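You operate a simulated robot arm through the tools that you are given. There is no shell and no other tool.

The job below is to be done with a simulated robot arm. You get a single attempt, and the scene is never put back.

TASK
Close the stacker down: stop it, zero the counter, lamp off, isolator off.
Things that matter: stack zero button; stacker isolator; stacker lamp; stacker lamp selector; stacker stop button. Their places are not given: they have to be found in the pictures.

It is judged by the outcome, as a careful person would: the job done as asked, and still so three seconds after it is handed in. It fails if anything else is knocked over, pushed out of place, dropped, spilled or broken.

THE ROBOT
A 7-joint arm with a two-finger parallel gripper, fixed in place. Base frame: the origin is on the floor under the middle of its stand, x ahead of it, y to its left, z up. Units: mm, rad, N and s.
It reaches about 1247 mm from its shoulder. Its first joint turns from -2.304 to 2.304 rad. Payload 3.91 kg.
Tool frame: the origin (TCP) lies between the finger pads and is the grasp point; the fingertips stand 30 mm ahead of it; z points along the fingers, y is the line along which they close. The gripper opens to 110 mm. The fingers are 20 mm wide and 10 mm thick; the gripper's body (48 by 112 mm) begins 55 mm behind the TCP.
Orientation is that of the tool frame in the base frame, as a unit quaternion [x, y, z, w]. With the fingers straight down and closing along the base's y, the tool's x points along the base's -x, its y along +y and its z along -z.

THE INTERFACE
- The arm moves only by the tool play_rows. Its argument "motion" is a list of rows, each a list of 3 entries, a list of its own where there are three numbers: the turn, a rotation vector about the tool's x, y, z in rad, then the shift along the tool's x, y, z in mm, then the finger opening in mm, from 0 to 110. In form: [[[ax, ay, az], [tx, ty, tz], jaw], ...]. A call has 1 to 20 rows; each row shifts and turns the commanded pose from where the row before left it, along the tool's axes as they then stand. Each row takes 0.2 s and may step no farther than 50 mm and 0.15 rad from the row before; otherwise, or with a gripper value out of range, the whole call is refused. Where a pose cannot be reached the arm comes as near as it can. A force on the tool above 40 N (or 10 N above the force at the start of the call, whichever is more), or a blocked arm, ends the call early, and 0.2 s more pass. Each finger travels about 108 mm/s and halts on what it meets, pressing with about 35 N; the grip force reading is that of the motor and also rises with nothing between the fingers. The clock runs only during rows and for 0.2 s after the last one: add rows that do not move to give the fingers time. It gives the time, the measured TCP pose, the force on the tool (base axes), the opening and the grip force at its end, in the units of the frame above (readings bear some noise), with the torque about the TCP (base axes, N m) and any sound that the robot's microphone picked up, and new pictures: "show" is both (left out), scene, wrist or none.
- Cameras (640 x 400 px; columns grow to the right, rows downward): "scene" is fixed at [221.1, 499.9, 1847.6]; the picture's right is [0.12, 0.99, 0.00], its down [0.95, -0.11, -0.30] and it looks along [-0.30, 0.03, -0.95] (base axes); focal length 222 px, centre (320, 200). "wrist" rides on the gripper at [72, 17, -103] in the tool frame; the picture's right is [-0.23, 0.97, 0.00], its down [-0.76, -0.18, -0.62] and it looks along [-0.61, -0.14, 0.78] (tool axes); focal length 222 px, centre (320, 200).
- point_at(camera, pixels): for up to 12 pixels [column, row] of the newest picture of that camera ("zoom" is the newest enlarged one), the place [x, y, z] in the base frame of the surface seen there, good to about 3 mm. It takes no simulated time.
- zoom(camera, box): a new picture of the part [left, top, right, bottom] of that camera's present view, enlarged. It takes no simulated time.
- close_job(): hands the job in; it is judged then, once.

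Leave the gripper open and the arm clear of the work at the hand-in unless told otherwise.

The tools are called after "Request:" as name(argument=value, ...) on one line, values as JSON. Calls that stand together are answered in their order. play_rows: Moves the arm, as the interface text tells. Its arguments: {"type":"object","properties":{"motion":{"type":"array","items":{"type":"array"}},"show":{"type":"string","enum":["both","scene","wrist","none"]}},"required":["motion"]} The other tools are called the same way: point_at (camera, pixels) gives the place of the surface under pixels of a picture; zoom (camera, box) takes an enlarged picture of a part of a camera's view; close_job () hands the job in.

At the start:

```text
time: 0.0
tcp_pos: [-63.3, 541.5, 1451.6]
tool_rot: [0.0, 1.0, 0.0, 0.0]
contact_force: [0.0, -0.5, -0.9]
wrist_torque: [-0.01, 0.0, -0.02]
grip_width: 110.2
grip_force: 0.1
```

scene: 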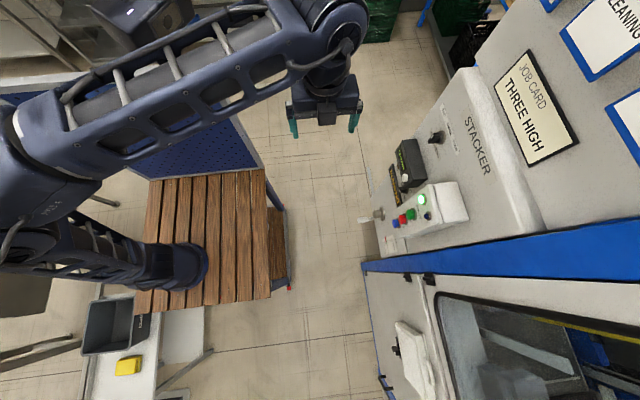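
wrist: 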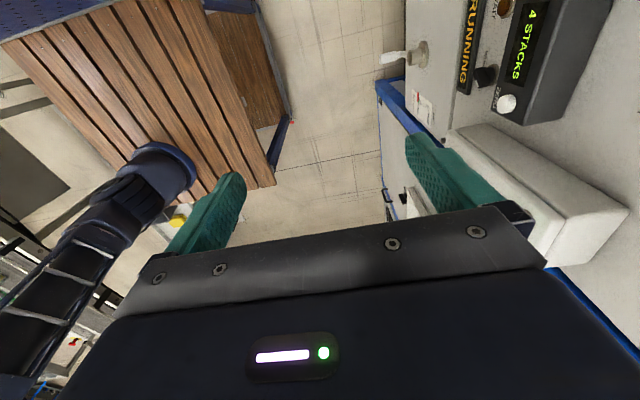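

The scene shows a machine on the right: a STACKER panel with a box of buttons near (425,205), a black display near (408,165), and a knob near (437,138). I'll zoom in on these in both cameras.

Request:
zoom(camera="scene", box=[350, 90, 510, 270])

Request:
zoom(camera="wrist", box=[370, 0, 640, 200])

```text
2.22 times, centred on (430, 180) of scene
```

zoom: 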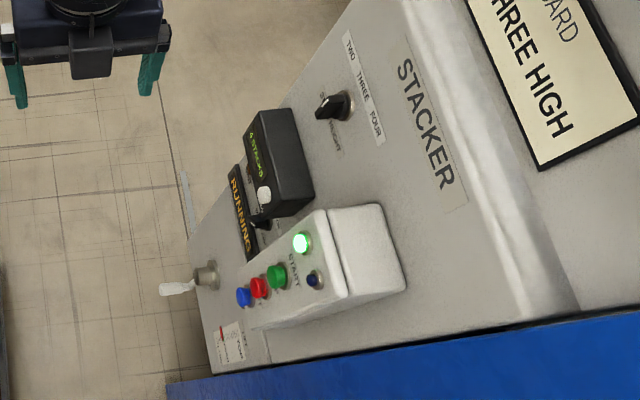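

```text
2.00 times, centred on (505, 100) of wrist
```

zoom: 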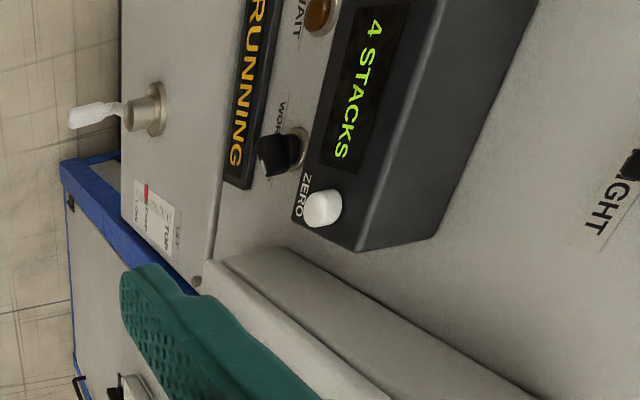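

The panel seems to face -y. I'll take positions of its elements from the zoomed scene picture and the wrist view.

Request:
point_at(camera="wrist", pixels=[[390, 57], [420, 52], [485, 76], [506, 103], [518, 5], [465, 50], [520, 50], [455, 105], [425, 105], [560, 110], [600, 215], [605, 120]])

Request:
zoom(camera="scene", box=[380, 160, 480, 260])

```text
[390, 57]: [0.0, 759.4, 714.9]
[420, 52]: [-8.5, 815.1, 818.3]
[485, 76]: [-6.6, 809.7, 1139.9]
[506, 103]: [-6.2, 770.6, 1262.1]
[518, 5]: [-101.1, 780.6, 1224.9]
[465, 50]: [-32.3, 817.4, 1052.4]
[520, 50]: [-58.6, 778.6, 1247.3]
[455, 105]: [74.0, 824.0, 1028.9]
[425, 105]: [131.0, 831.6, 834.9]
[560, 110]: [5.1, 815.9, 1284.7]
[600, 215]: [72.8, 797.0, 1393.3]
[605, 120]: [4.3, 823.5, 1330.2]
```

```text
4.00 times, centred on (430, 210) of scene
```

zoom: 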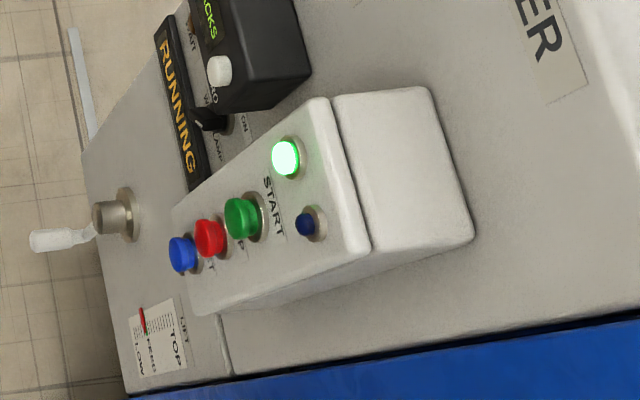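

The panel is roughly vertical at y≈815–830 and faces -y. Before moving I'll measure the elements in this zoomed picture and the surrounding structure.

Request:
point_at(camera="zoom", pixels=[[285, 158], [308, 224], [240, 219], [208, 238], [181, 254], [205, 120], [220, 70], [50, 240], [115, 218], [157, 335], [400, 170], [345, 180]])

Request:
point_at(camera="scene", pixels=[[437, 138], [480, 130], [536, 110], [460, 270], [600, 40], [408, 165], [320, 105], [380, 140], [510, 215], [500, 100], [400, 350], [365, 265]])

```text
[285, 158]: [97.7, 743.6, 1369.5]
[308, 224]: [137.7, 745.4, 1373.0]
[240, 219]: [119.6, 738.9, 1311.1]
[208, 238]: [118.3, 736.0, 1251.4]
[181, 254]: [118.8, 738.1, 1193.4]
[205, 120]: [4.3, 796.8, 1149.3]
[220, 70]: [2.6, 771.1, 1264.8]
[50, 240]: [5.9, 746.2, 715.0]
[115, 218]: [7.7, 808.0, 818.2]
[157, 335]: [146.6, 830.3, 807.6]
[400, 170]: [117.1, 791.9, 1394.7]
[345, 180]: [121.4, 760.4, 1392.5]
```

```text
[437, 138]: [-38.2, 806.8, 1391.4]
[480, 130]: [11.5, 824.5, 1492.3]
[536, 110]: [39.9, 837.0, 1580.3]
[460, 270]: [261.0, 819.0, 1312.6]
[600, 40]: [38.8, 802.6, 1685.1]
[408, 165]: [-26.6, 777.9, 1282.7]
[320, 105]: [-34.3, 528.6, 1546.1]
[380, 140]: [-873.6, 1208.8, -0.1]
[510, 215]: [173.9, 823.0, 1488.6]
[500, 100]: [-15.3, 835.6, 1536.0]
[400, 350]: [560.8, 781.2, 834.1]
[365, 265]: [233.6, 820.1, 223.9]
```

Measured so far:

| Element | x | z |
|---|---|---|
| Green START | 120 | 1311 |
| Red | 118 | 1251 |
| Blue | 119 | 1193 |
| White ZERO | 3 | 1264 |
| Small selector | 4 | 1149 |
| Lever base | 8 | 818 |

The box front is at y≈745. Next I turn the tool to point at +y with the camera above (tool x up), staying in place.

Request:
play_rows(motion=[[[-0.080614, 0.080614, 0.080614], [0, 0, 0], 110], [[-0.080614, 0.080614, 0.080614], [0, 0, 0], 110], [[-0.080614, 0.080614, 0.080614], [0, 0, 0], 110], [[-0.080614, 0.080614, 0.080614], [0, 0, 0], 110], [[-0.080614, 0.080614, 0.080614], [0, 0, 0], 110], [[-0.080614, 0.080614, 0.080614], [0, 0, 0], 110], [[-0.080614, 0.080614, 0.080614], [0, 0, 0], 110], [[-0.080614, 0.080614, 0.080614], [0, 0, 0], 110], [[-0.080614, 0.080614, 0.080614], [0, 0, 0], 110], [[-0.080614, 0.080614, 0.080614], [0, 0, 0], 110], [[-0.080614, 0.080614, 0.080614], [0, 0, 0], 110], [[-0.080614, 0.080614, 0.080614], [0, 0, 0], 110], [[-0.080614, 0.080614, 0.080614], [0, 0, 0], 110], [[-0.080614, 0.080614, 0.080614], [0, 0, 0], 110], [[-0.080614, 0.080614, 0.080614], [0, 0, 0], 110]])

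```text
time: 3.2
tcp_pos: [-64.3, 541.3, 1451.8]
tool_rot: [-0.5, -0.499, -0.5, 0.501]
contact_force: [-0.3, 0.3, 0.2]
wrist_torque: [-0.03, -0.01, 0.0]
grip_width: 110.1
grip_force: 0.0
```

scene: 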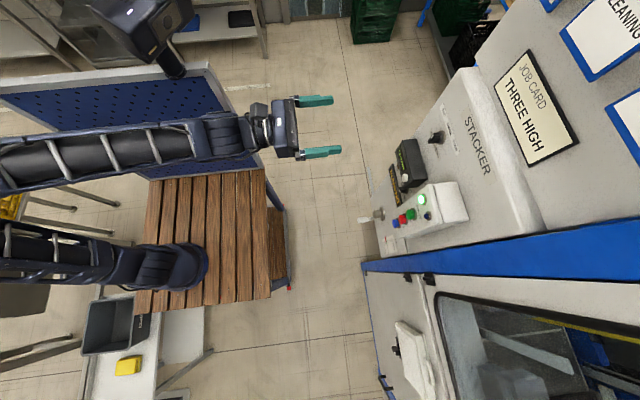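
wrist: 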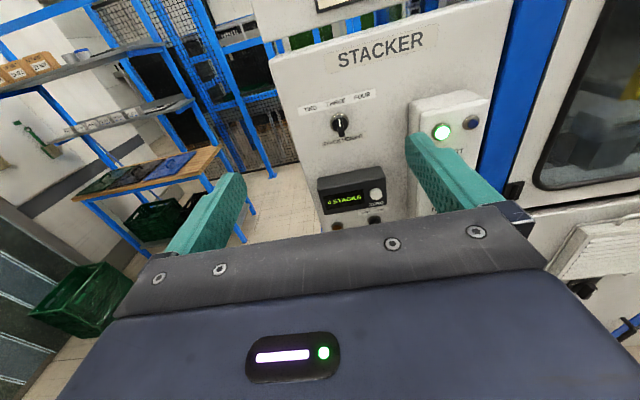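

The wrist picture is now upright. To read the labels, the camera should look down over the panel, so I'll go up about 150 mm and 100 mm in +x.

Request:
play_rows(motion=[[[0, 0, 0], [40, 25, 0], 110], [[0, 0, 0], [40, 25, 0], 110], [[0, 0, 0], [40, 25, 0], 110], [[0, 0, 0], [40, 25, 0], 110]], show="wrist")

```text
time: 4.2
tcp_pos: [37.2, 542.1, 1613.9]
tool_rot: [-0.5, -0.499, -0.5, 0.501]
contact_force: [0.2, 0.4, -0.3]
wrist_torque: [0.02, 0.02, 0.0]
grip_width: 109.7
grip_force: 0.1
```

wrist: 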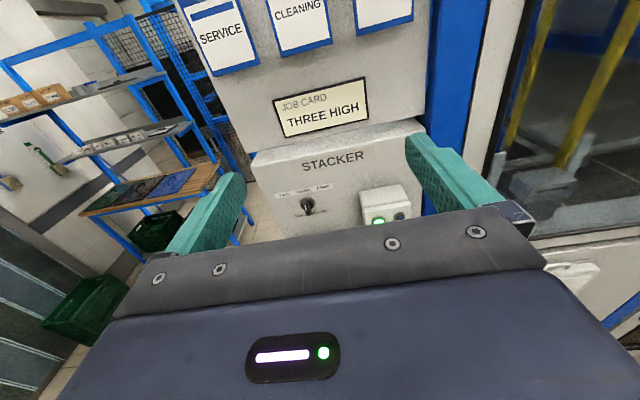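

That was the wrong way: the gripper hides the lower half, so the camera needs to be lower. I'll go down about 340 mm to z≈1275, staying at y≈540, well short of the panel (nearest button at y≈736).

Request:
play_rows(motion=[[[0, 0, 0], [-43, 0, 0], 110], [[0, 0, 0], [-43, 0, 0], 110], [[0, 0, 0], [-43, 0, 0], 110], [[0, 0, 0], [-43, 0, 0], 110], [[0, 0, 0], [-43, 0, 0], 110], [[0, 0, 0], [-43, 0, 0], 110], [[0, 0, 0], [-43, 0, 0], 110], [[0, 0, 0], [-43, 0, 0], 110]], show="wrist")

```text
time: 6.0
tcp_pos: [38.1, 541.0, 1266.7]
tool_rot: [-0.5, -0.499, -0.5, 0.501]
contact_force: [-0.2, 0.4, -0.4]
wrist_torque: [0.0, 0.03, -0.04]
grip_width: 109.7
grip_force: 0.1
```

wrist: 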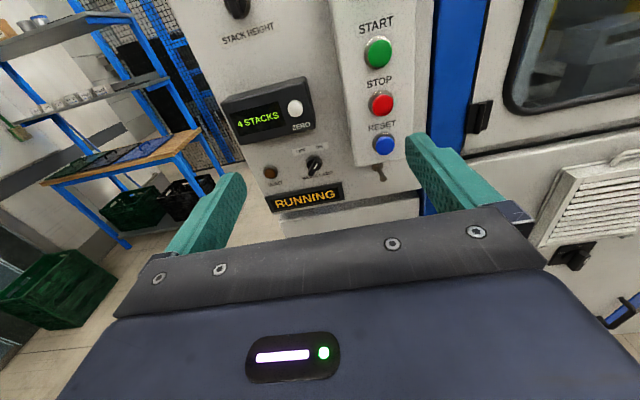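

Now labels are legible: START (378,52), STOP (381,103), RESET (383,145), ZERO (294,107), a small selector at (315,163), and RUNNING display. I'll zoom for detail.

Request:
zoom(camera="wrist", box=[240, 70, 420, 220])

Request:
point_at(camera="wrist", pixels=[[381, 102], [294, 107], [313, 163], [317, 158], [310, 168], [270, 172], [378, 172], [330, 180], [383, 145], [360, 110], [320, 145]])

```text
2.67 times, centred on (330, 145) of wrist
```

zoom: 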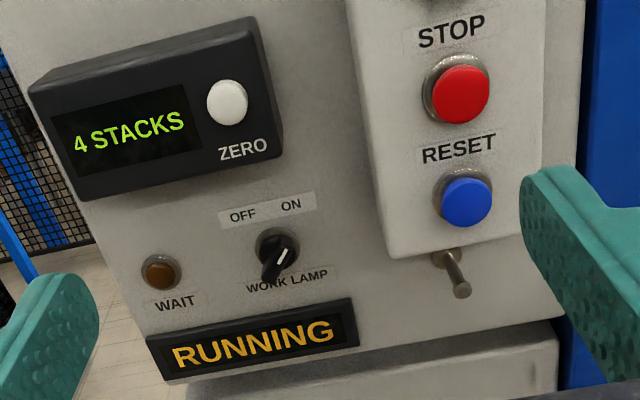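

```text
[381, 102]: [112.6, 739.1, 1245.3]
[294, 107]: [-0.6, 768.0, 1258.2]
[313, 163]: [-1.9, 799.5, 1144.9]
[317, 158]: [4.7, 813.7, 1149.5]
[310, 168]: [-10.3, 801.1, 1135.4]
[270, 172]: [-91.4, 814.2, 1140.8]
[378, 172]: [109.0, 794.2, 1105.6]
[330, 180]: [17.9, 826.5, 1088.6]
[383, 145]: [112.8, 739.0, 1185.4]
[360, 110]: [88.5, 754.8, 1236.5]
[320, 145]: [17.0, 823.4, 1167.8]
```

STOP is the red button. The WORK LAMP selector's pointer is towards ON (upper right), with OFF at left. I'll measure the red cap, the white ZERO cap and the knob more finely from this zoom.

Request:
point_at(camera="zoom", pixels=[[462, 94], [440, 94], [486, 92], [462, 70], [463, 119], [227, 103], [210, 104], [245, 101], [228, 84], [228, 122], [283, 257], [270, 278]])

Request:
zoom(camera="wrist", box=[280, 130, 350, 190])

```text
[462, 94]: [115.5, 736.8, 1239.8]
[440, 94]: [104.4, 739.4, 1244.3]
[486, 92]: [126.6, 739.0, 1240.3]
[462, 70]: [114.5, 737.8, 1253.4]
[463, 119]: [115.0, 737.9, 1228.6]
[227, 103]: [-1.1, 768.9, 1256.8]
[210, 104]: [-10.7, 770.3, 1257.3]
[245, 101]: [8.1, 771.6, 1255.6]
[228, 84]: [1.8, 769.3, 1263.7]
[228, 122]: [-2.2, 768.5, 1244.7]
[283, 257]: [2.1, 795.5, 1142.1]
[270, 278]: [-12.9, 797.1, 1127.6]
```

```text
6.67 times, centred on (315, 160) of wrist
```

zoom: 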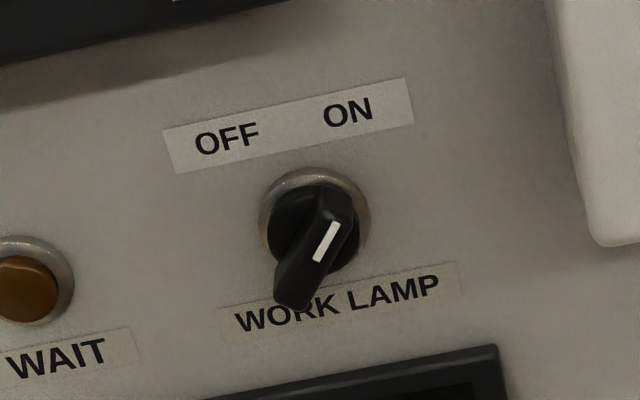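

STOP cap centre is about (115.5, 737, 1241). I'll close the fingers and line up with it, with tips about 25 mm short.

Request:
play_rows(motion=[[[0, 0, 0], [-12, 39, 0], 60], [[0, 0, 0], [-13, 38.5, 0], 20], [[0, 0, 0], [0, 0, 40], 0], [[0, 0, 0], [0, 0, 40], 0], [[0, 0, 0], [0, 0, 40], 0], [[0, 0, 0], [0, 0, 20], 0], [[0, 0, 0], [0, 0, 0], 0]])

```text
time: 7.6
tcp_pos: [115.3, 683.4, 1242.8]
tool_rot: [0.501, 0.5, 0.501, -0.499]
contact_force: [0.6, 0.2, 0.1]
wrist_torque: [-0.01, 0.01, -0.04]
grip_width: 0.1
grip_force: 34.5
```

scene: 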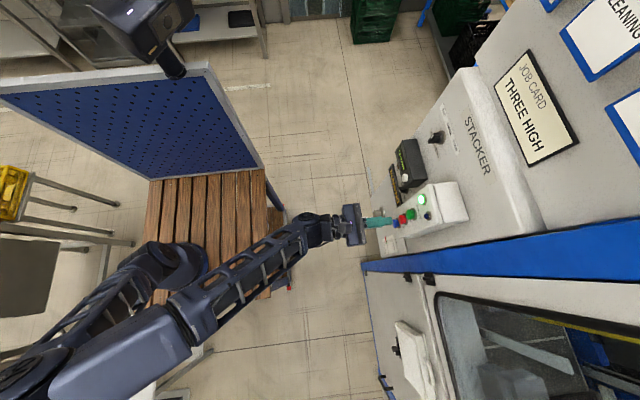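
wrist: 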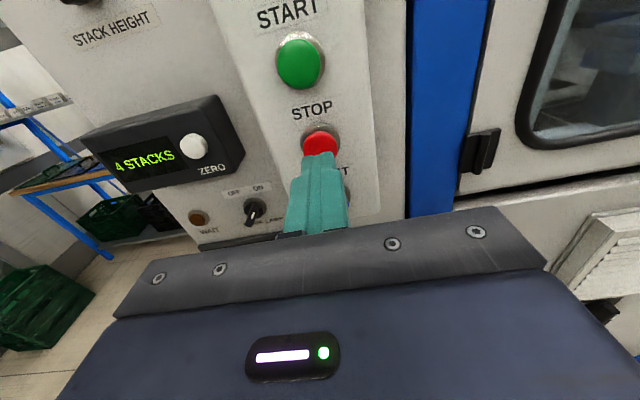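

The fingertips are lined up on the red STOP cap. I'll approach about 20 mm, then press in small steps.

Request:
play_rows(motion=[[[0, 0, 0], [0, 0, 10], 0], [[0, 0, 0], [0, 0, 10], 0], [[0, 0, 0], [0, 0, 3], 0], [[0, 0, 0], [0, 0, 3], 0], [[0, 0, 0], [0, 0, 2], 0]])

```text
time: 8.8
tcp_pos: [114.3, 710.1, 1241.1]
tool_rot: [-0.5, -0.5, -0.5, 0.501]
contact_force: [1.9, -2.4, -0.7]
wrist_torque: [0.01, 0.0, -0.07]
grip_width: 0.0
grip_force: 35.1
heard: click
```

scene: 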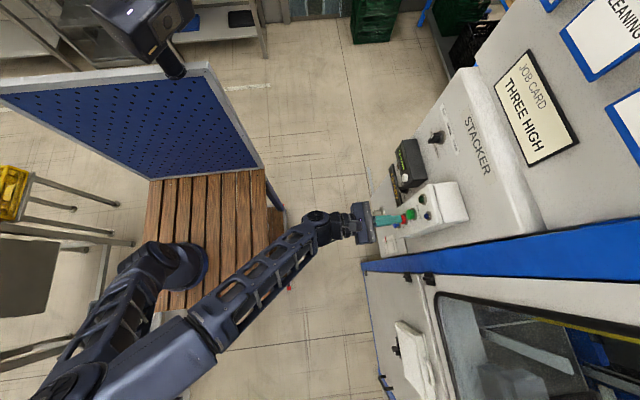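
wrist: 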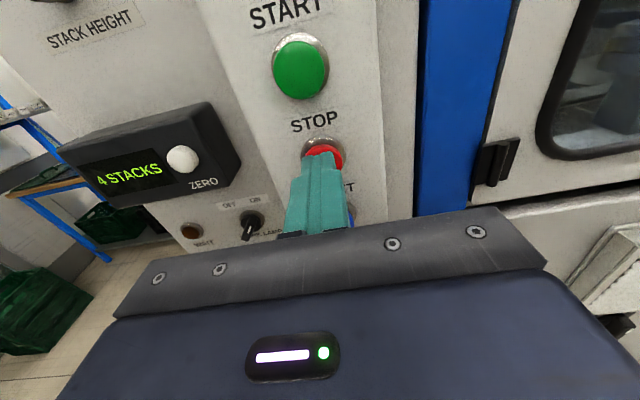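

A click was heard with only about 2 N of force. I'll retract 100 mm and check the running lamp and display.

Request:
play_rows(motion=[[[0, 0, 0], [0, 0, -30], 0], [[0, 0, 0], [0, 0, -40], 0], [[0, 0, 0], [0, -20, -40], 0], [[0, 0, 0], [0, -20, -30], 0]])

Request:
zoom(camera="scene", box=[380, 130, 480, 230])

Request:
zoom(camera="wrist", box=[160, 60, 420, 240])

```text
time: 9.8
tcp_pos: [71.9, 568.3, 1242.3]
tool_rot: [-0.5, -0.5, -0.5, 0.5]
contact_force: [0.5, -0.1, -0.6]
wrist_torque: [-0.03, -0.02, 0.04]
grip_width: 0.0
grip_force: 35.1
```

scene: 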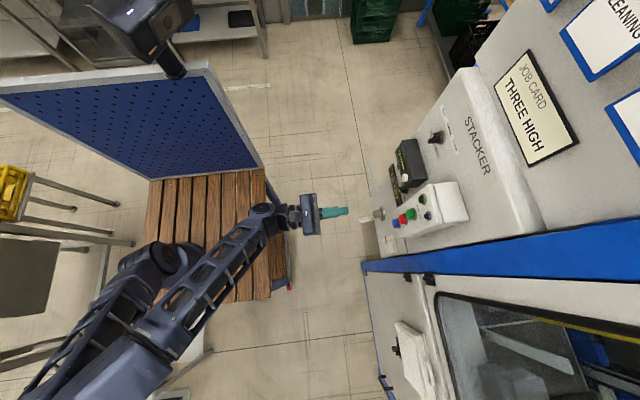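
wrist: 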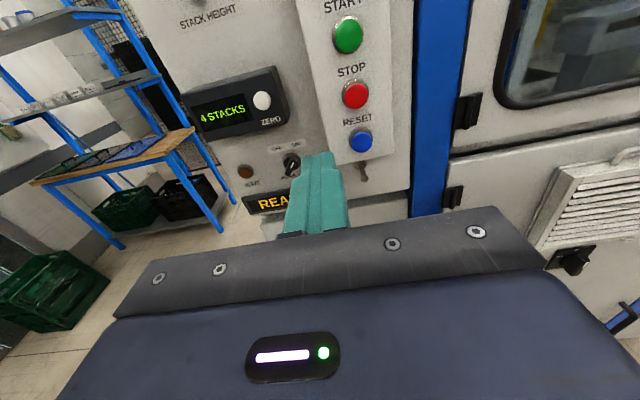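

```text
4.00 times, centred on (430, 180) of scene
```

zoom: 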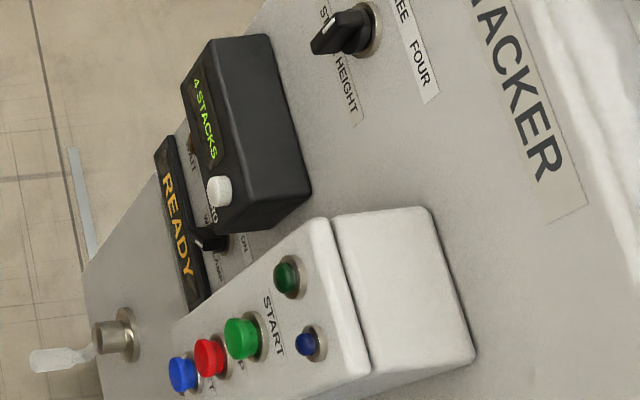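

```text
2.22 times, centred on (290, 150) of wrist
```

zoom: 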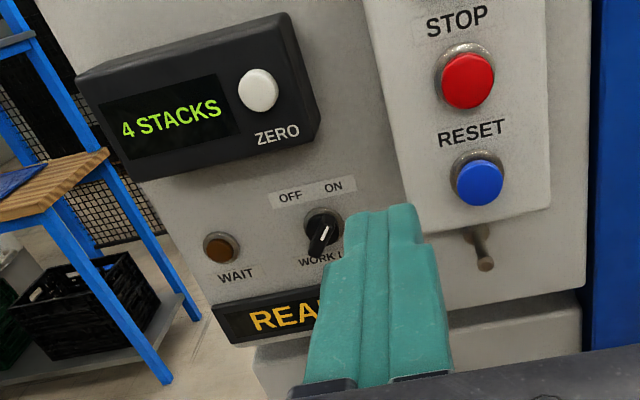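

Display now reads READY and the green lamp is out: the stacker is stopped. Next is ZERO, cap centre at about (-1, 769, 1255). I'll line up at x=-1, z=1255 with tips about 20 mm short.

Request:
play_rows(motion=[[[0, 0, 0], [6, -37, 0], 0], [[0, 0, 0], [6.5, -36, 0], 0], [[0, 0, 0], [0, 0, 40], 0], [[0, 0, 0], [0, 0, 40], 0], [[0, 0, 0], [0, 0, 40], 0], [[0, 0, 0], [0, 0, 30], 0], [[0, 0, 0], [0, 0, 0], 0]])

Request:
zoom(camera="wrist", box=[200, 60, 440, 240])

```text
time: 11.4
tcp_pos: [0.1, 718.5, 1255.5]
tool_rot: [-0.5, -0.5, -0.5, 0.5]
contact_force: [-0.7, -0.4, -0.9]
wrist_torque: [-0.03, 0.05, 0.0]
grip_width: 0.2
grip_force: 34.6
```

scene: 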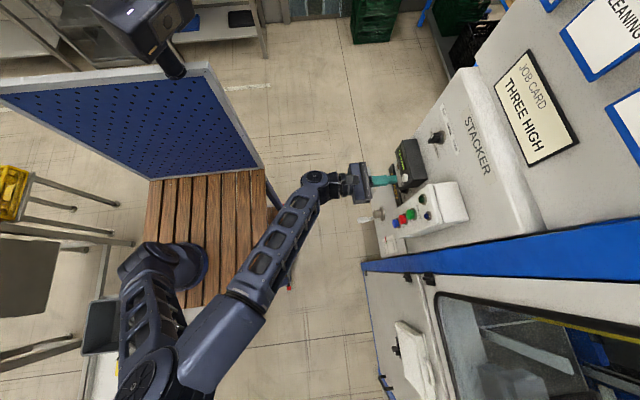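
wrist: 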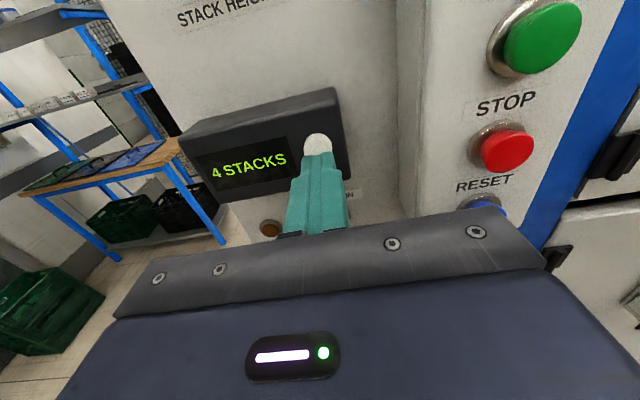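

```text
2.22 times, centred on (320, 150) of wrist
```

zoom: 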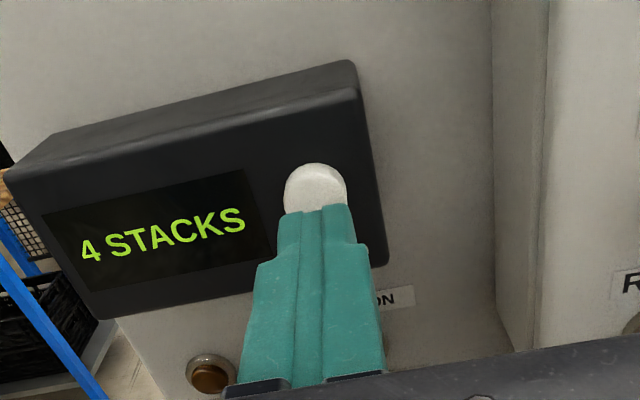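

The fingertips line up with the white ZERO cap, contact expected near TCP y≈739. Now I press in small steps.

Request:
play_rows(motion=[[[0, 0, 0], [0, 0, 10], 0], [[0, 0, 0], [0, 0, 7], 0], [[0, 0, 0], [0, 0, 3], 0], [[0, 0, 0], [0, 0, 2], 0], [[0, 0, 0], [0, 0, 2], 0]], show="wrist")

```text
time: 12.6
tcp_pos: [-1.2, 741.9, 1254.6]
tool_rot: [-0.5, -0.5, -0.5, 0.5]
contact_force: [1.3, -9.2, 2.0]
wrist_torque: [0.04, 0.0, -0.02]
grip_width: 0.0
grip_force: 35.1
heard: click
```

wrist: 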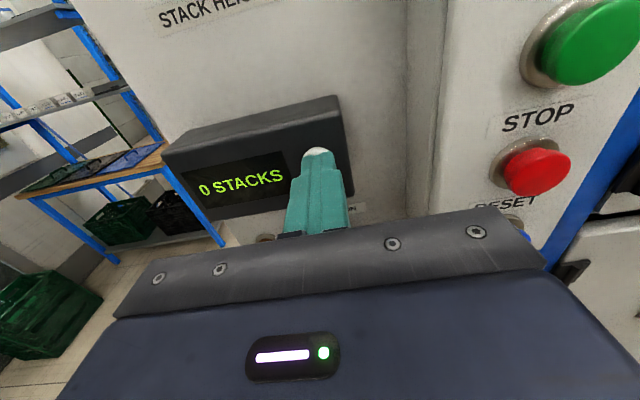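

Click heard and the display reads 0 STACKS. I'll retract and look at the work-lamp selector.

Request:
play_rows(motion=[[[0, 0, 0], [0, 0, -30], 0], [[0, 0, 0], [0, 0, -45], 0], [[0, 0, 0], [-10, 0, -45], 30], [[0, 0, 0], [-20, 0, -40], 60], [[0, 0, 0], [-20, 0, -20], 60], [[0, 0, 0], [0, 0, 0], 60]])

Request:
zoom(camera="wrist", box=[200, 60, 440, 220])

```text
time: 14.0
tcp_pos: [-1.9, 563.2, 1204.6]
tool_rot: [0.5, 0.5, 0.5, -0.5]
contact_force: [-0.9, 0.0, 0.4]
wrist_torque: [0.01, 0.01, 0.01]
grip_width: 60.0
grip_force: 0.1
```

scene: 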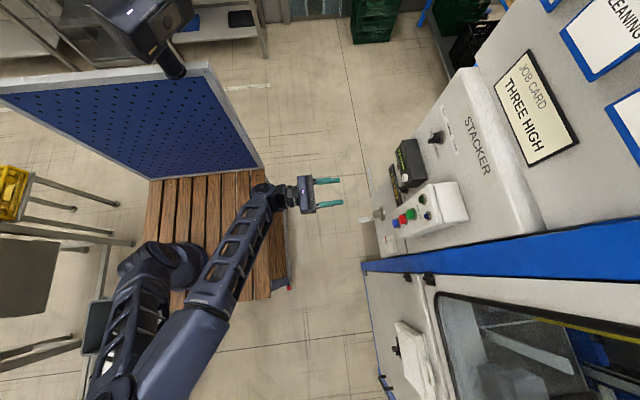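
wrist: 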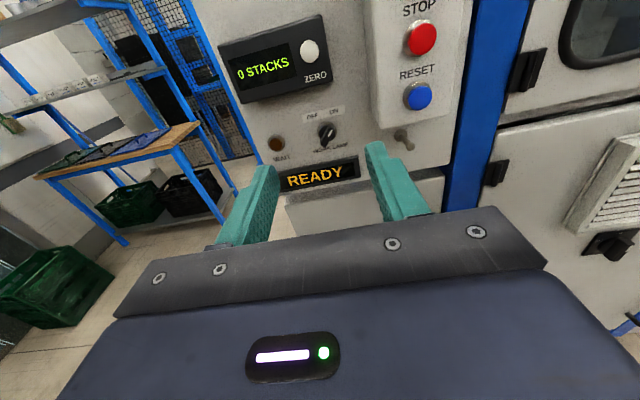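

```text
2.50 times, centred on (320, 140) of wrist
```

zoom: 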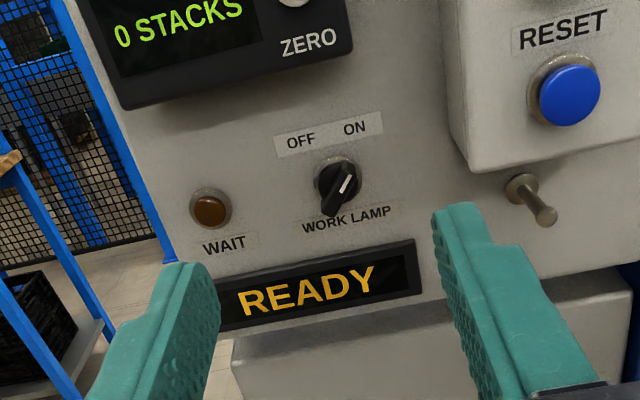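

The counter reads 0 STACKS. Next, I zoom hard on the WORK LAMP selector to measure the bar's ends and tilt.

Request:
zoom(camera="wrist", box=[300, 100, 356, 156])

```text
7.14 times, centred on (328, 128) of wrist
```

zoom: 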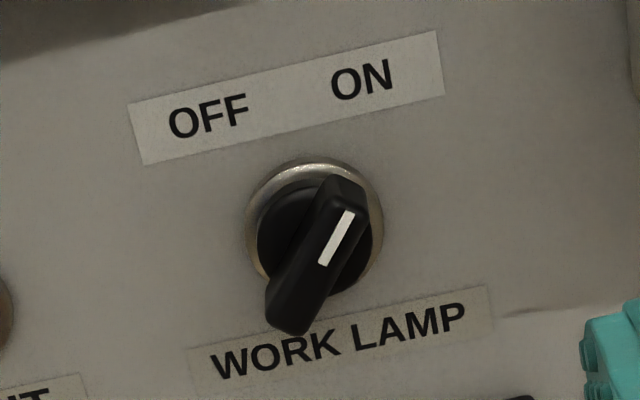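

Request:
point_at(camera="zoom", pixels=[[347, 214], [325, 262], [290, 300], [360, 200], [340, 190], [272, 300], [305, 320], [310, 170], [260, 200], [375, 235], [208, 115], [362, 78]])

```text
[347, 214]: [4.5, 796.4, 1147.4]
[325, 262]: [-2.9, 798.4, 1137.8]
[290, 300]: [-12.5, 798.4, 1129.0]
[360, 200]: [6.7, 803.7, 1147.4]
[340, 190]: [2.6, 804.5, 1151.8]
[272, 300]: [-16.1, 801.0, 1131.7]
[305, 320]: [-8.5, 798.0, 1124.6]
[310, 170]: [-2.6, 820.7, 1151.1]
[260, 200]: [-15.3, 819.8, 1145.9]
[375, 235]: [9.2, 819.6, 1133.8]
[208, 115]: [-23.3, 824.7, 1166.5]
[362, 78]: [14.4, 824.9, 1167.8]
```

The bar's front face is at y≈797 and runs from about (-13, 1126) to (6, 1150), so its centre is near (-3, 1138), tilted about 38° clockwise (ON). I'll check the protrusion of neighbours before approaching.

Request:
point_at(camera="wrist", pixels=[[350, 157], [285, 172], [315, 178], [352, 175], [326, 66], [250, 103], [400, 133], [408, 148], [378, 105], [300, 94]])

Request:
play_rows(motion=[[[0, 0, 0], [-33, 0, 0], 30], [[0, 0, 0], [-33, -1, 0], 30], [[0, 0, 0.1326], [0, 0, 25], 30], [[0, 0, 0.1326], [0, 0, 25], 30], [[0, 0, 0.1326], [0, 0, 25], 30], [[0, 0, 0.1326], [0, 0, 25], 30], [[0, 0, 0.1326], [0, 0, 25], 30], [[0, 0, 0], [0, 0, 0], 30]])

Request:
zoom(camera="wrist", box=[220, 60, 420, 220])

```text
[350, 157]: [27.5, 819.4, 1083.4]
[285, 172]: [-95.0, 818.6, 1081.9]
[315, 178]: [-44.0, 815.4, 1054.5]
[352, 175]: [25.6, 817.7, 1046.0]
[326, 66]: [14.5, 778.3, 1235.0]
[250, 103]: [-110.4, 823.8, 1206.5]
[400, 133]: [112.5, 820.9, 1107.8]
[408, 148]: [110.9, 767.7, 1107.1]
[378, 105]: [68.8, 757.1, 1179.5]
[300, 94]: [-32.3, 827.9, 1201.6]
```

```text
time: 15.8
tcp_pos: [-0.2, 688.3, 1137.8]
tool_rot: [-0.635, -0.31, -0.308, 0.637]
contact_force: [0.1, -0.2, 0.0]
wrist_torque: [0.02, 0.02, -0.02]
grip_width: 30.3
grip_force: 0.1
```

scene: 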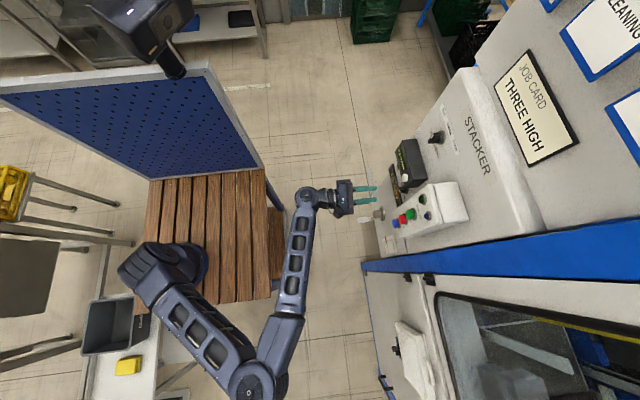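
wrist: 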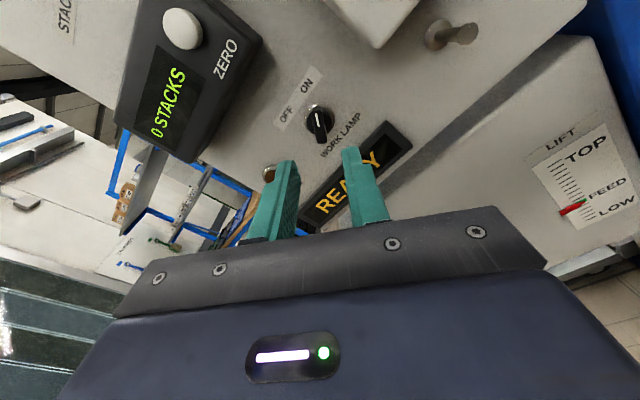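

```text
2.50 times, centred on (320, 140) of wrist
```

zoom: 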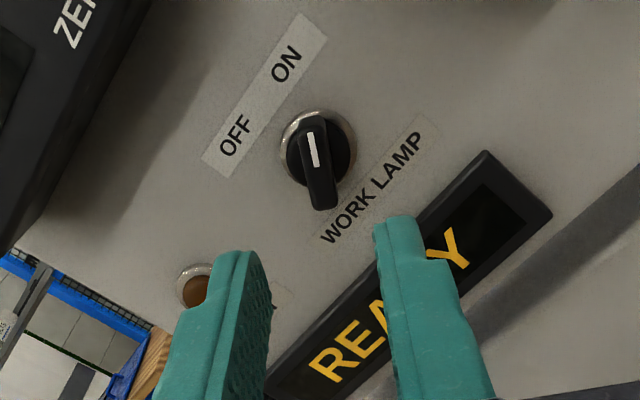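

The fingers straddle the knob line, tips at about y=718. I'll measure the bar again in this closer view.

Request:
zoom(camera="wrist", box=[296, 92, 346, 142])

```text
8.00 times, centred on (321, 117) of wrist
```

zoom: 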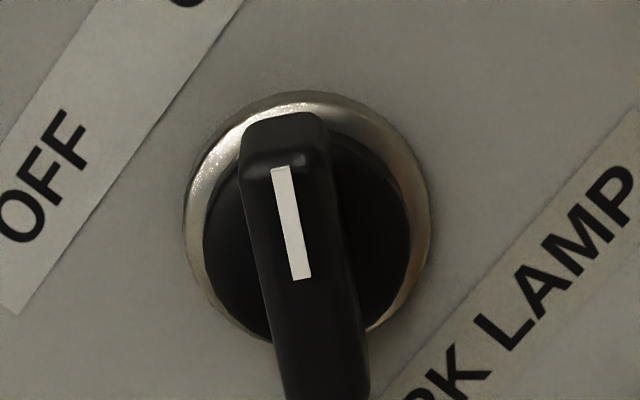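

Request:
point_at(camera="zoom", pixels=[[280, 170], [302, 275], [243, 170], [325, 170], [285, 390], [365, 390], [305, 390], [305, 230], [250, 230], [345, 230], [385, 250], [220, 250]])

```text
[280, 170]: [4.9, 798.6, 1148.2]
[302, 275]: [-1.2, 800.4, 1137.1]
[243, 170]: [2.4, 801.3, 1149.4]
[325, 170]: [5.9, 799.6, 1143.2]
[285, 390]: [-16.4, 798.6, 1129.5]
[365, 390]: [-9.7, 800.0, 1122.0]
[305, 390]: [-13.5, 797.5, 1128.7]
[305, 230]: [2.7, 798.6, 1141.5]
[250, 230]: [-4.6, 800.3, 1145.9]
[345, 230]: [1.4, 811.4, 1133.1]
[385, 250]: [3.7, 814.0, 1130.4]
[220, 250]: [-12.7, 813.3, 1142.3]
```

The bar's front is at y≈798, its base disc at y≈813, centre about (-4, 1137), tilt about 39°, about 10 mm thick. I'll shift 3 mm to -x and go in so the tips reach y≈808, still with the jaw at 30 mm.

Request:
play_rows(motion=[[[0, 0, 0.02], [-2.4, -1.9, 0], 30], [[0, 0, 0], [0, 0, 40], 30], [[0, 0, 0], [0, 0, 30], 30], [[0, 0, 0], [0, 0, 12], 30], [[0, 0, 0], [0, 0, 8], 30], [[0, 0, 0], [0, 0, 0], 30]])

Request:
zoom(camera="wrist", box=[240, 80, 400, 220])

```text
time: 17.2
tcp_pos: [-3.3, 778.1, 1137.3]
tool_rot: [0.639, 0.303, 0.304, -0.638]
contact_force: [0.5, -0.4, 0.0]
wrist_torque: [-0.04, 0.02, 0.0]
grip_width: 29.9
grip_force: 0.0
```

scene: 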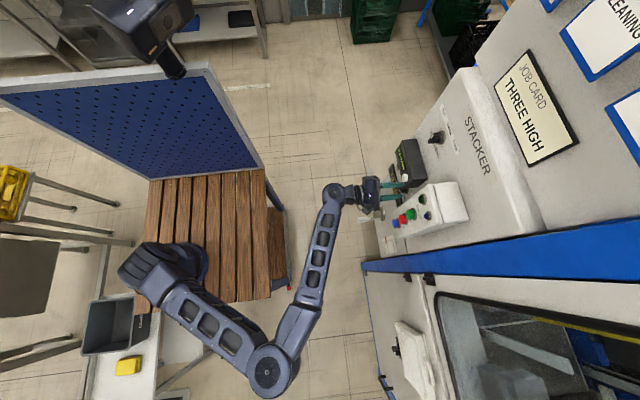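
wrist: 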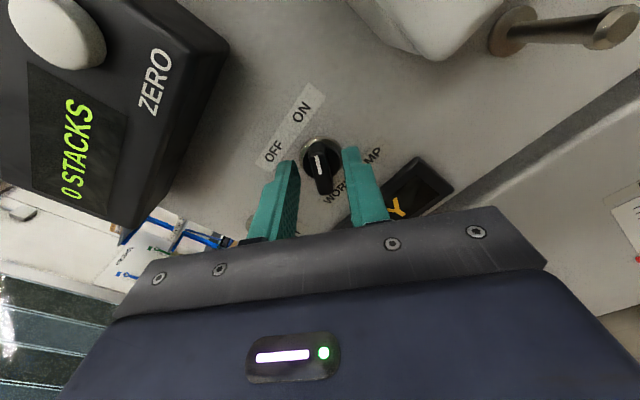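

```text
2.86 times, centred on (320, 150) of wrist
```

zoom: 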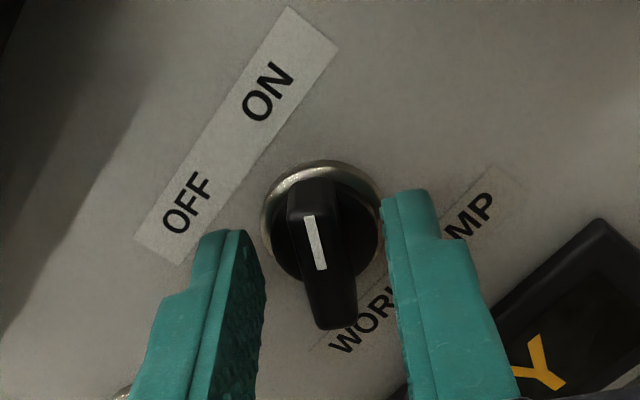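

The fingers straddle the bar. I'll check the fingertip positions against the bar before closing.

Request:
point_at(camera="zoom", pixels=[[215, 240], [240, 236], [260, 280], [392, 205], [420, 200], [390, 240], [318, 240], [310, 185], [330, 320]])

```text
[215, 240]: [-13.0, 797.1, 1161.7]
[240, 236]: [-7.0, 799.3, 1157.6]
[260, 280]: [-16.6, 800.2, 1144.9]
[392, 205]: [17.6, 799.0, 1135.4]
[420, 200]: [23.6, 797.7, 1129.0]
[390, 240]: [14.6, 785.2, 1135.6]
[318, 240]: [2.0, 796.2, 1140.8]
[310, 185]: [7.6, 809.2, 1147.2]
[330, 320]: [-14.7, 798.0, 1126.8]
```

The tips are either side of the bar and well over it. Closing on it now.

Request:
play_rows(motion=[[[0, 0, 0], [0, 0, 0], 16], [[0, 0, 0], [0, 0, 0], 12], [[0, 0, 0], [0, 0, 0], 8], [[0, 0, 0], [0, 0, 0], 7]], show="wrist")

Request:
zoom(camera="wrist", box=[240, 80, 400, 220])

```text
time: 18.2
tcp_pos: [-3.1, 778.3, 1137.6]
tool_rot: [0.639, 0.303, 0.303, -0.639]
contact_force: [2.7, -0.7, -1.5]
wrist_torque: [-0.15, -0.02, 0.03]
grip_width: 10.6
grip_force: 44.8
```

wrist: 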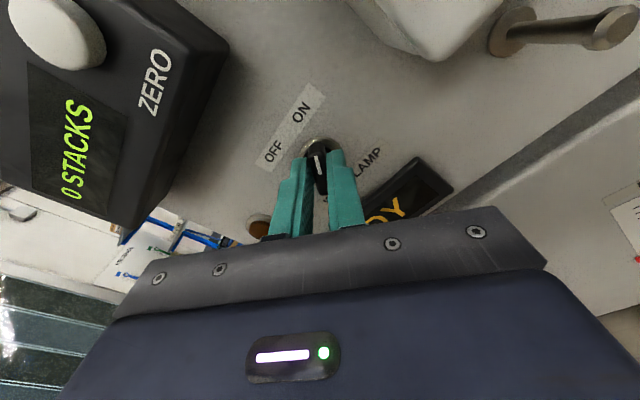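

```text
2.86 times, centred on (320, 150) of wrist
```

zoom: 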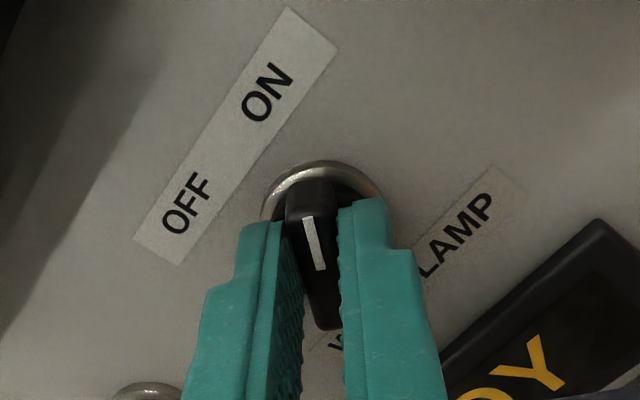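

Gripped: opening 10.6 mm on the bar, low side force. Now turning it anticlockwise (tool z negative) in small steps.

Request:
play_rows(motion=[[[0, 0, -0.12], [0, 0, 0], 7], [[0, 0, -0.12], [0, 0, 0], 7], [[0, 0, -0.12], [0, 0, 0], 7], [[0, 0, -0.12], [0, 0, 0], 7], [[0, 0, -0.12], [0, 0, 0], 7], [[0, 0, -0.12], [0, 0, 0], 7]], show="wrist")

Request:
zoom(camera="wrist", box=[240, 80, 400, 220])

```text
time: 19.6
tcp_pos: [-4.4, 778.9, 1138.7]
tool_rot: [0.49, 0.509, 0.51, -0.49]
contact_force: [-7.8, 2.3, -1.1]
wrist_torque: [0.62, 0.03, 0.22]
grip_width: 11.1
grip_force: 44.9
```

wrist: 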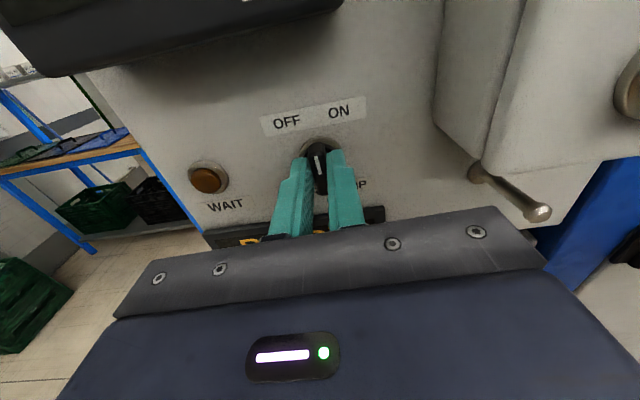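

```text
2.86 times, centred on (320, 150) of wrist
```

zoom: 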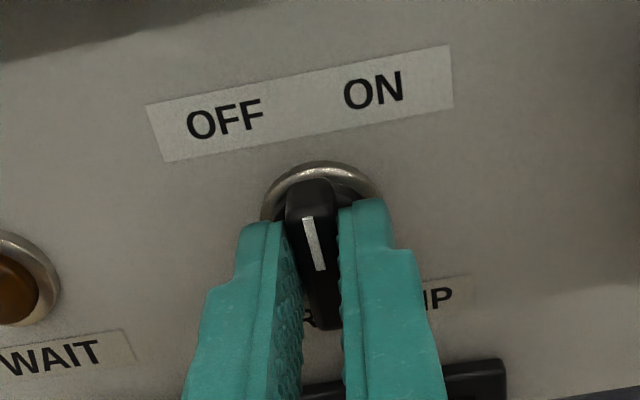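

The bar is turning with the fingers and is now about upright. Side force is about 8 N. I continue anticlockwise towards OFF.

Request:
play_rows(motion=[[[0, 0, -0.1], [0, 0, 0], 7], [[0, 0, -0.1], [0, 0, 0], 7], [[0, 0, -0.1], [0, 0, 0], 7], [[0, 0, -0.1], [0, 0, 0], 7], [[0, 0, -0.1], [0, 0, 0], 7]], show="wrist")

Request:
zoom(camera="wrist", box=[240, 80, 400, 220])

```text
time: 20.8
tcp_pos: [-6.6, 778.7, 1139.5]
tool_rot: [0.359, 0.609, 0.607, -0.363]
contact_force: [-11.1, 16.7, -3.0]
wrist_torque: [-0.35, 0.06, -0.21]
grip_width: 11.0
grip_force: 44.8
stopped in row 5: the force on the tool passed its limit at 42 N (the readings are from after the stop); the commanded pose is now the measured one
```

wrist: 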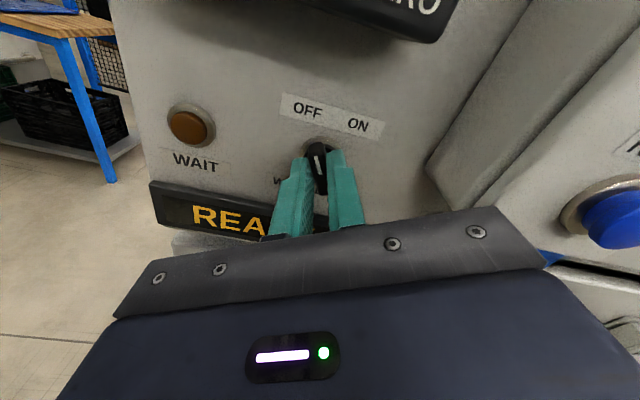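

```text
2.86 times, centred on (320, 150) of wrist
```

zoom: 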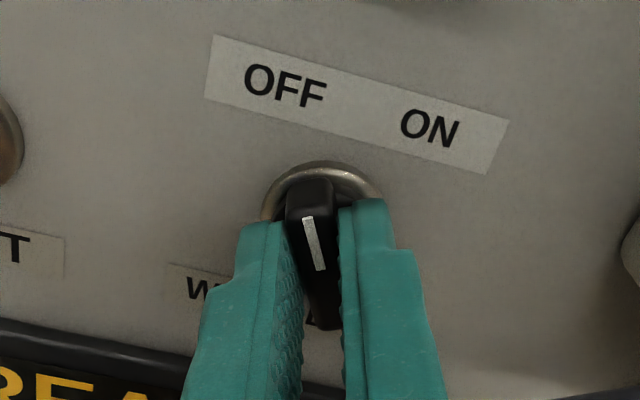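

The call ended by force at roll about -29°; the pivot seems to be a few mm below my grip centre, so side load built up. I'll open the fingers and see where the knob rests.

Request:
play_rows(motion=[[[0, 0, 0], [0, 0, 0], 15], [[0, 0, 0], [0, 0, 0], 30], [[0, 0, 0], [0, 0, 0], 30]])

Request:
zoom(camera="wrist", box=[240, 80, 400, 220])

```text
time: 21.6
tcp_pos: [-5.2, 777.3, 1138.6]
tool_rot: [0.361, 0.608, 0.607, -0.362]
contact_force: [0.5, 0.1, 0.4]
wrist_torque: [0.04, -0.03, -0.01]
grip_width: 29.9
grip_force: 0.0
```

scene: 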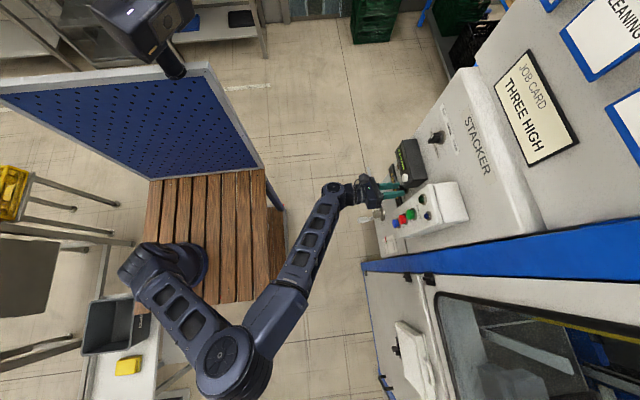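
wrist: 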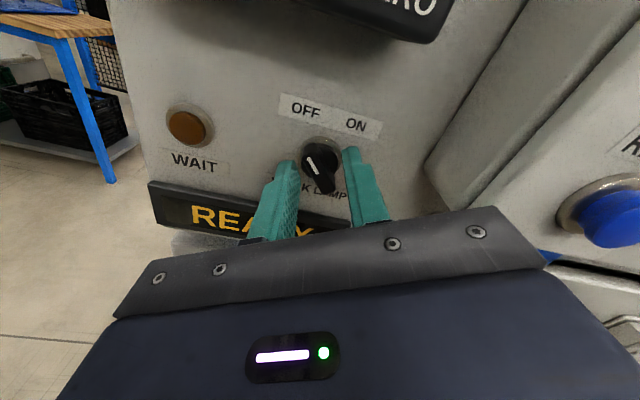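

```text
2.86 times, centred on (320, 150) of wrist
```

zoom: 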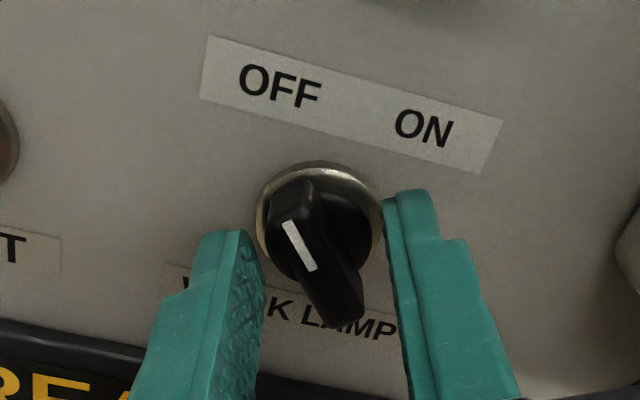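

On release the knob snapped further anticlockwise to the OFF side. I'll retract straight out, level the tool and inspect.

Request:
play_rows(motion=[[[0, 0, 0], [0, 0, -20], 30], [[0, 0, 0], [0, 0, -45], 30], [[0, 0, 0], [0, 0, -45], 30], [[0, 0, 0.125], [0, 0, -45], 40], [[0, 0, 0.125], [0, 0, -45], 60], [[0, 0, 0.125], [0, 0, 0], 80], [[0, 0, 0.124], [0, 0, 0], 110], [[0, 0, 0], [50, 0, 0], 110], [[0, 0, 0], [30, 0, 0], 110]])

Request:
zoom(camera="wrist", box=[220, 60, 420, 220])

Request:
zoom(camera="scene", box=[370, 120, 490, 270])

```text
time: 23.6
tcp_pos: [-5.4, 578.8, 1217.9]
tool_rot: [-0.498, -0.502, -0.498, 0.502]
contact_force: [0.7, 0.7, 0.1]
wrist_torque: [0.01, -0.01, 0.01]
grip_width: 110.2
grip_force: 0.1
```

scene: 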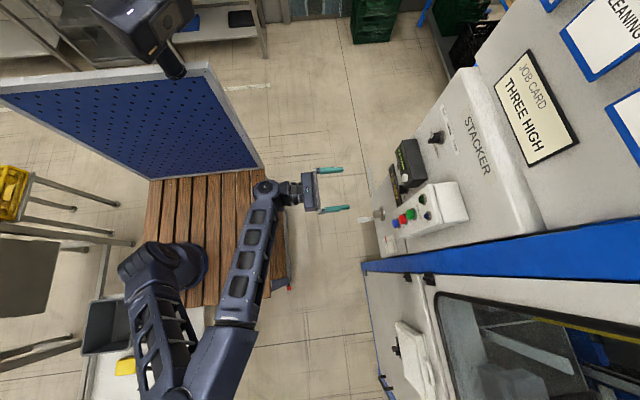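
wrist: 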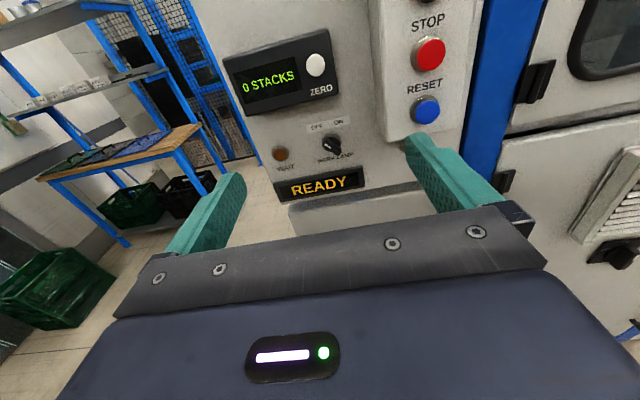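

```text
2.50 times, centred on (320, 140) of wrist
```

zoom: 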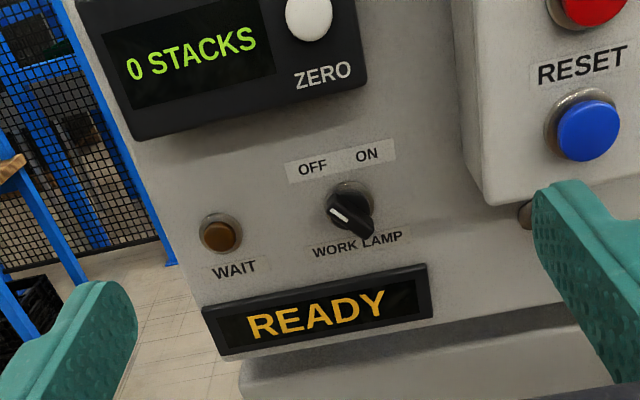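

```text
2.67 times, centred on (430, 195) of scene
```

zoom: 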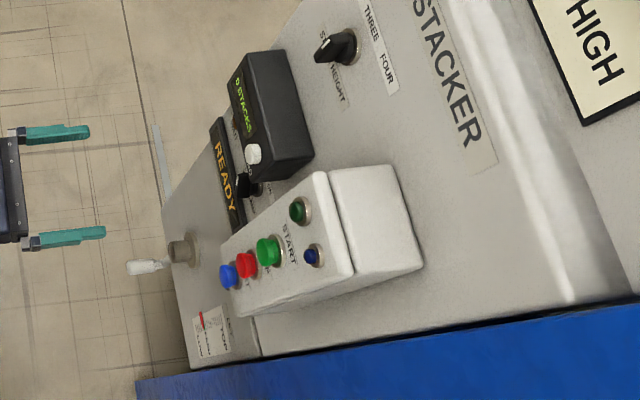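

The knob now points to OFF and the display still reads READY, 0 STACKS. I'll verify the knob's angle and look for the lamp itself in the views.

Request:
zoom(camera="wrist", box=[305, 115, 361, 171])

Request:
zoom(camera="scene", box=[360, 220, 640, 400])

Request:
zoom(camera="scene", box=[440, 0, 640, 130])

```text
7.14 times, centred on (333, 143) of wrist
```

zoom: 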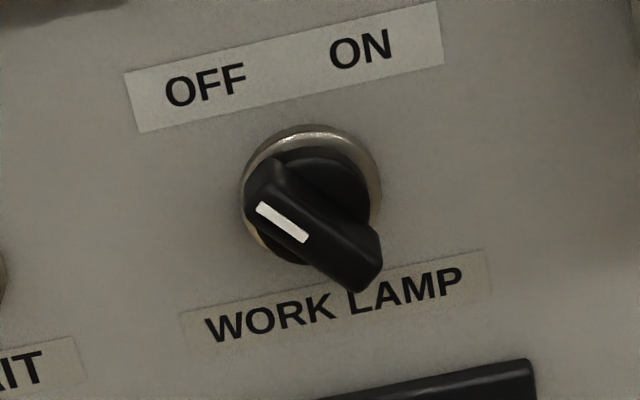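

```text
2.22 times, centred on (500, 310) of scene
```

zoom: 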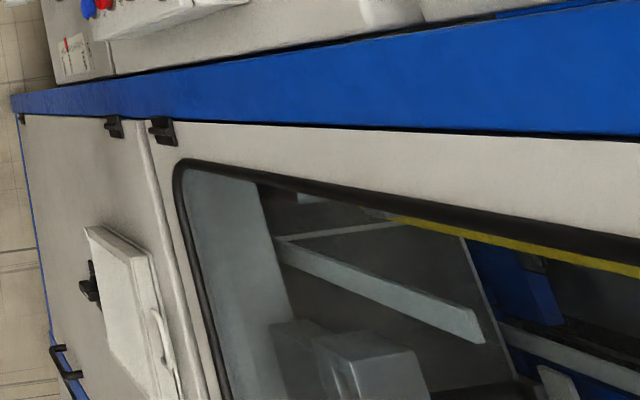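

```text
3.08 times, centred on (540, 65) of scene
```

zoom: 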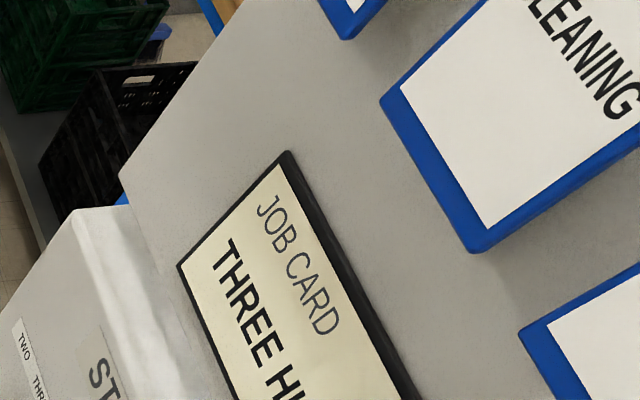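

Request:
point_at(camera="zoom", pixels=[[300, 200], [320, 200]])

Request:
zoom(camera="wrist", box=[320, 130, 348, 158])

```text
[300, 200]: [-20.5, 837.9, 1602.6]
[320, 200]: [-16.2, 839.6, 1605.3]
```

```text
14.29 times, centred on (334, 144) of wrist
```

zoom: 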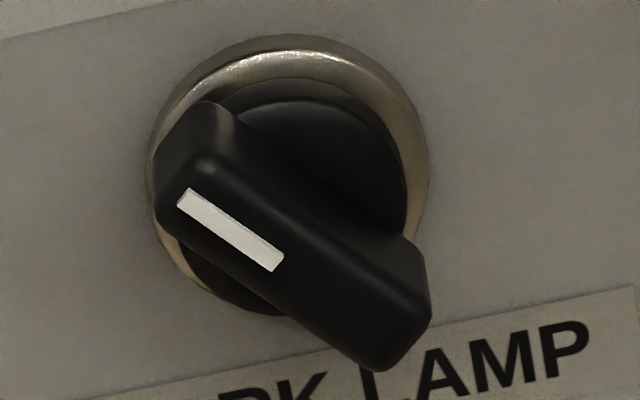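

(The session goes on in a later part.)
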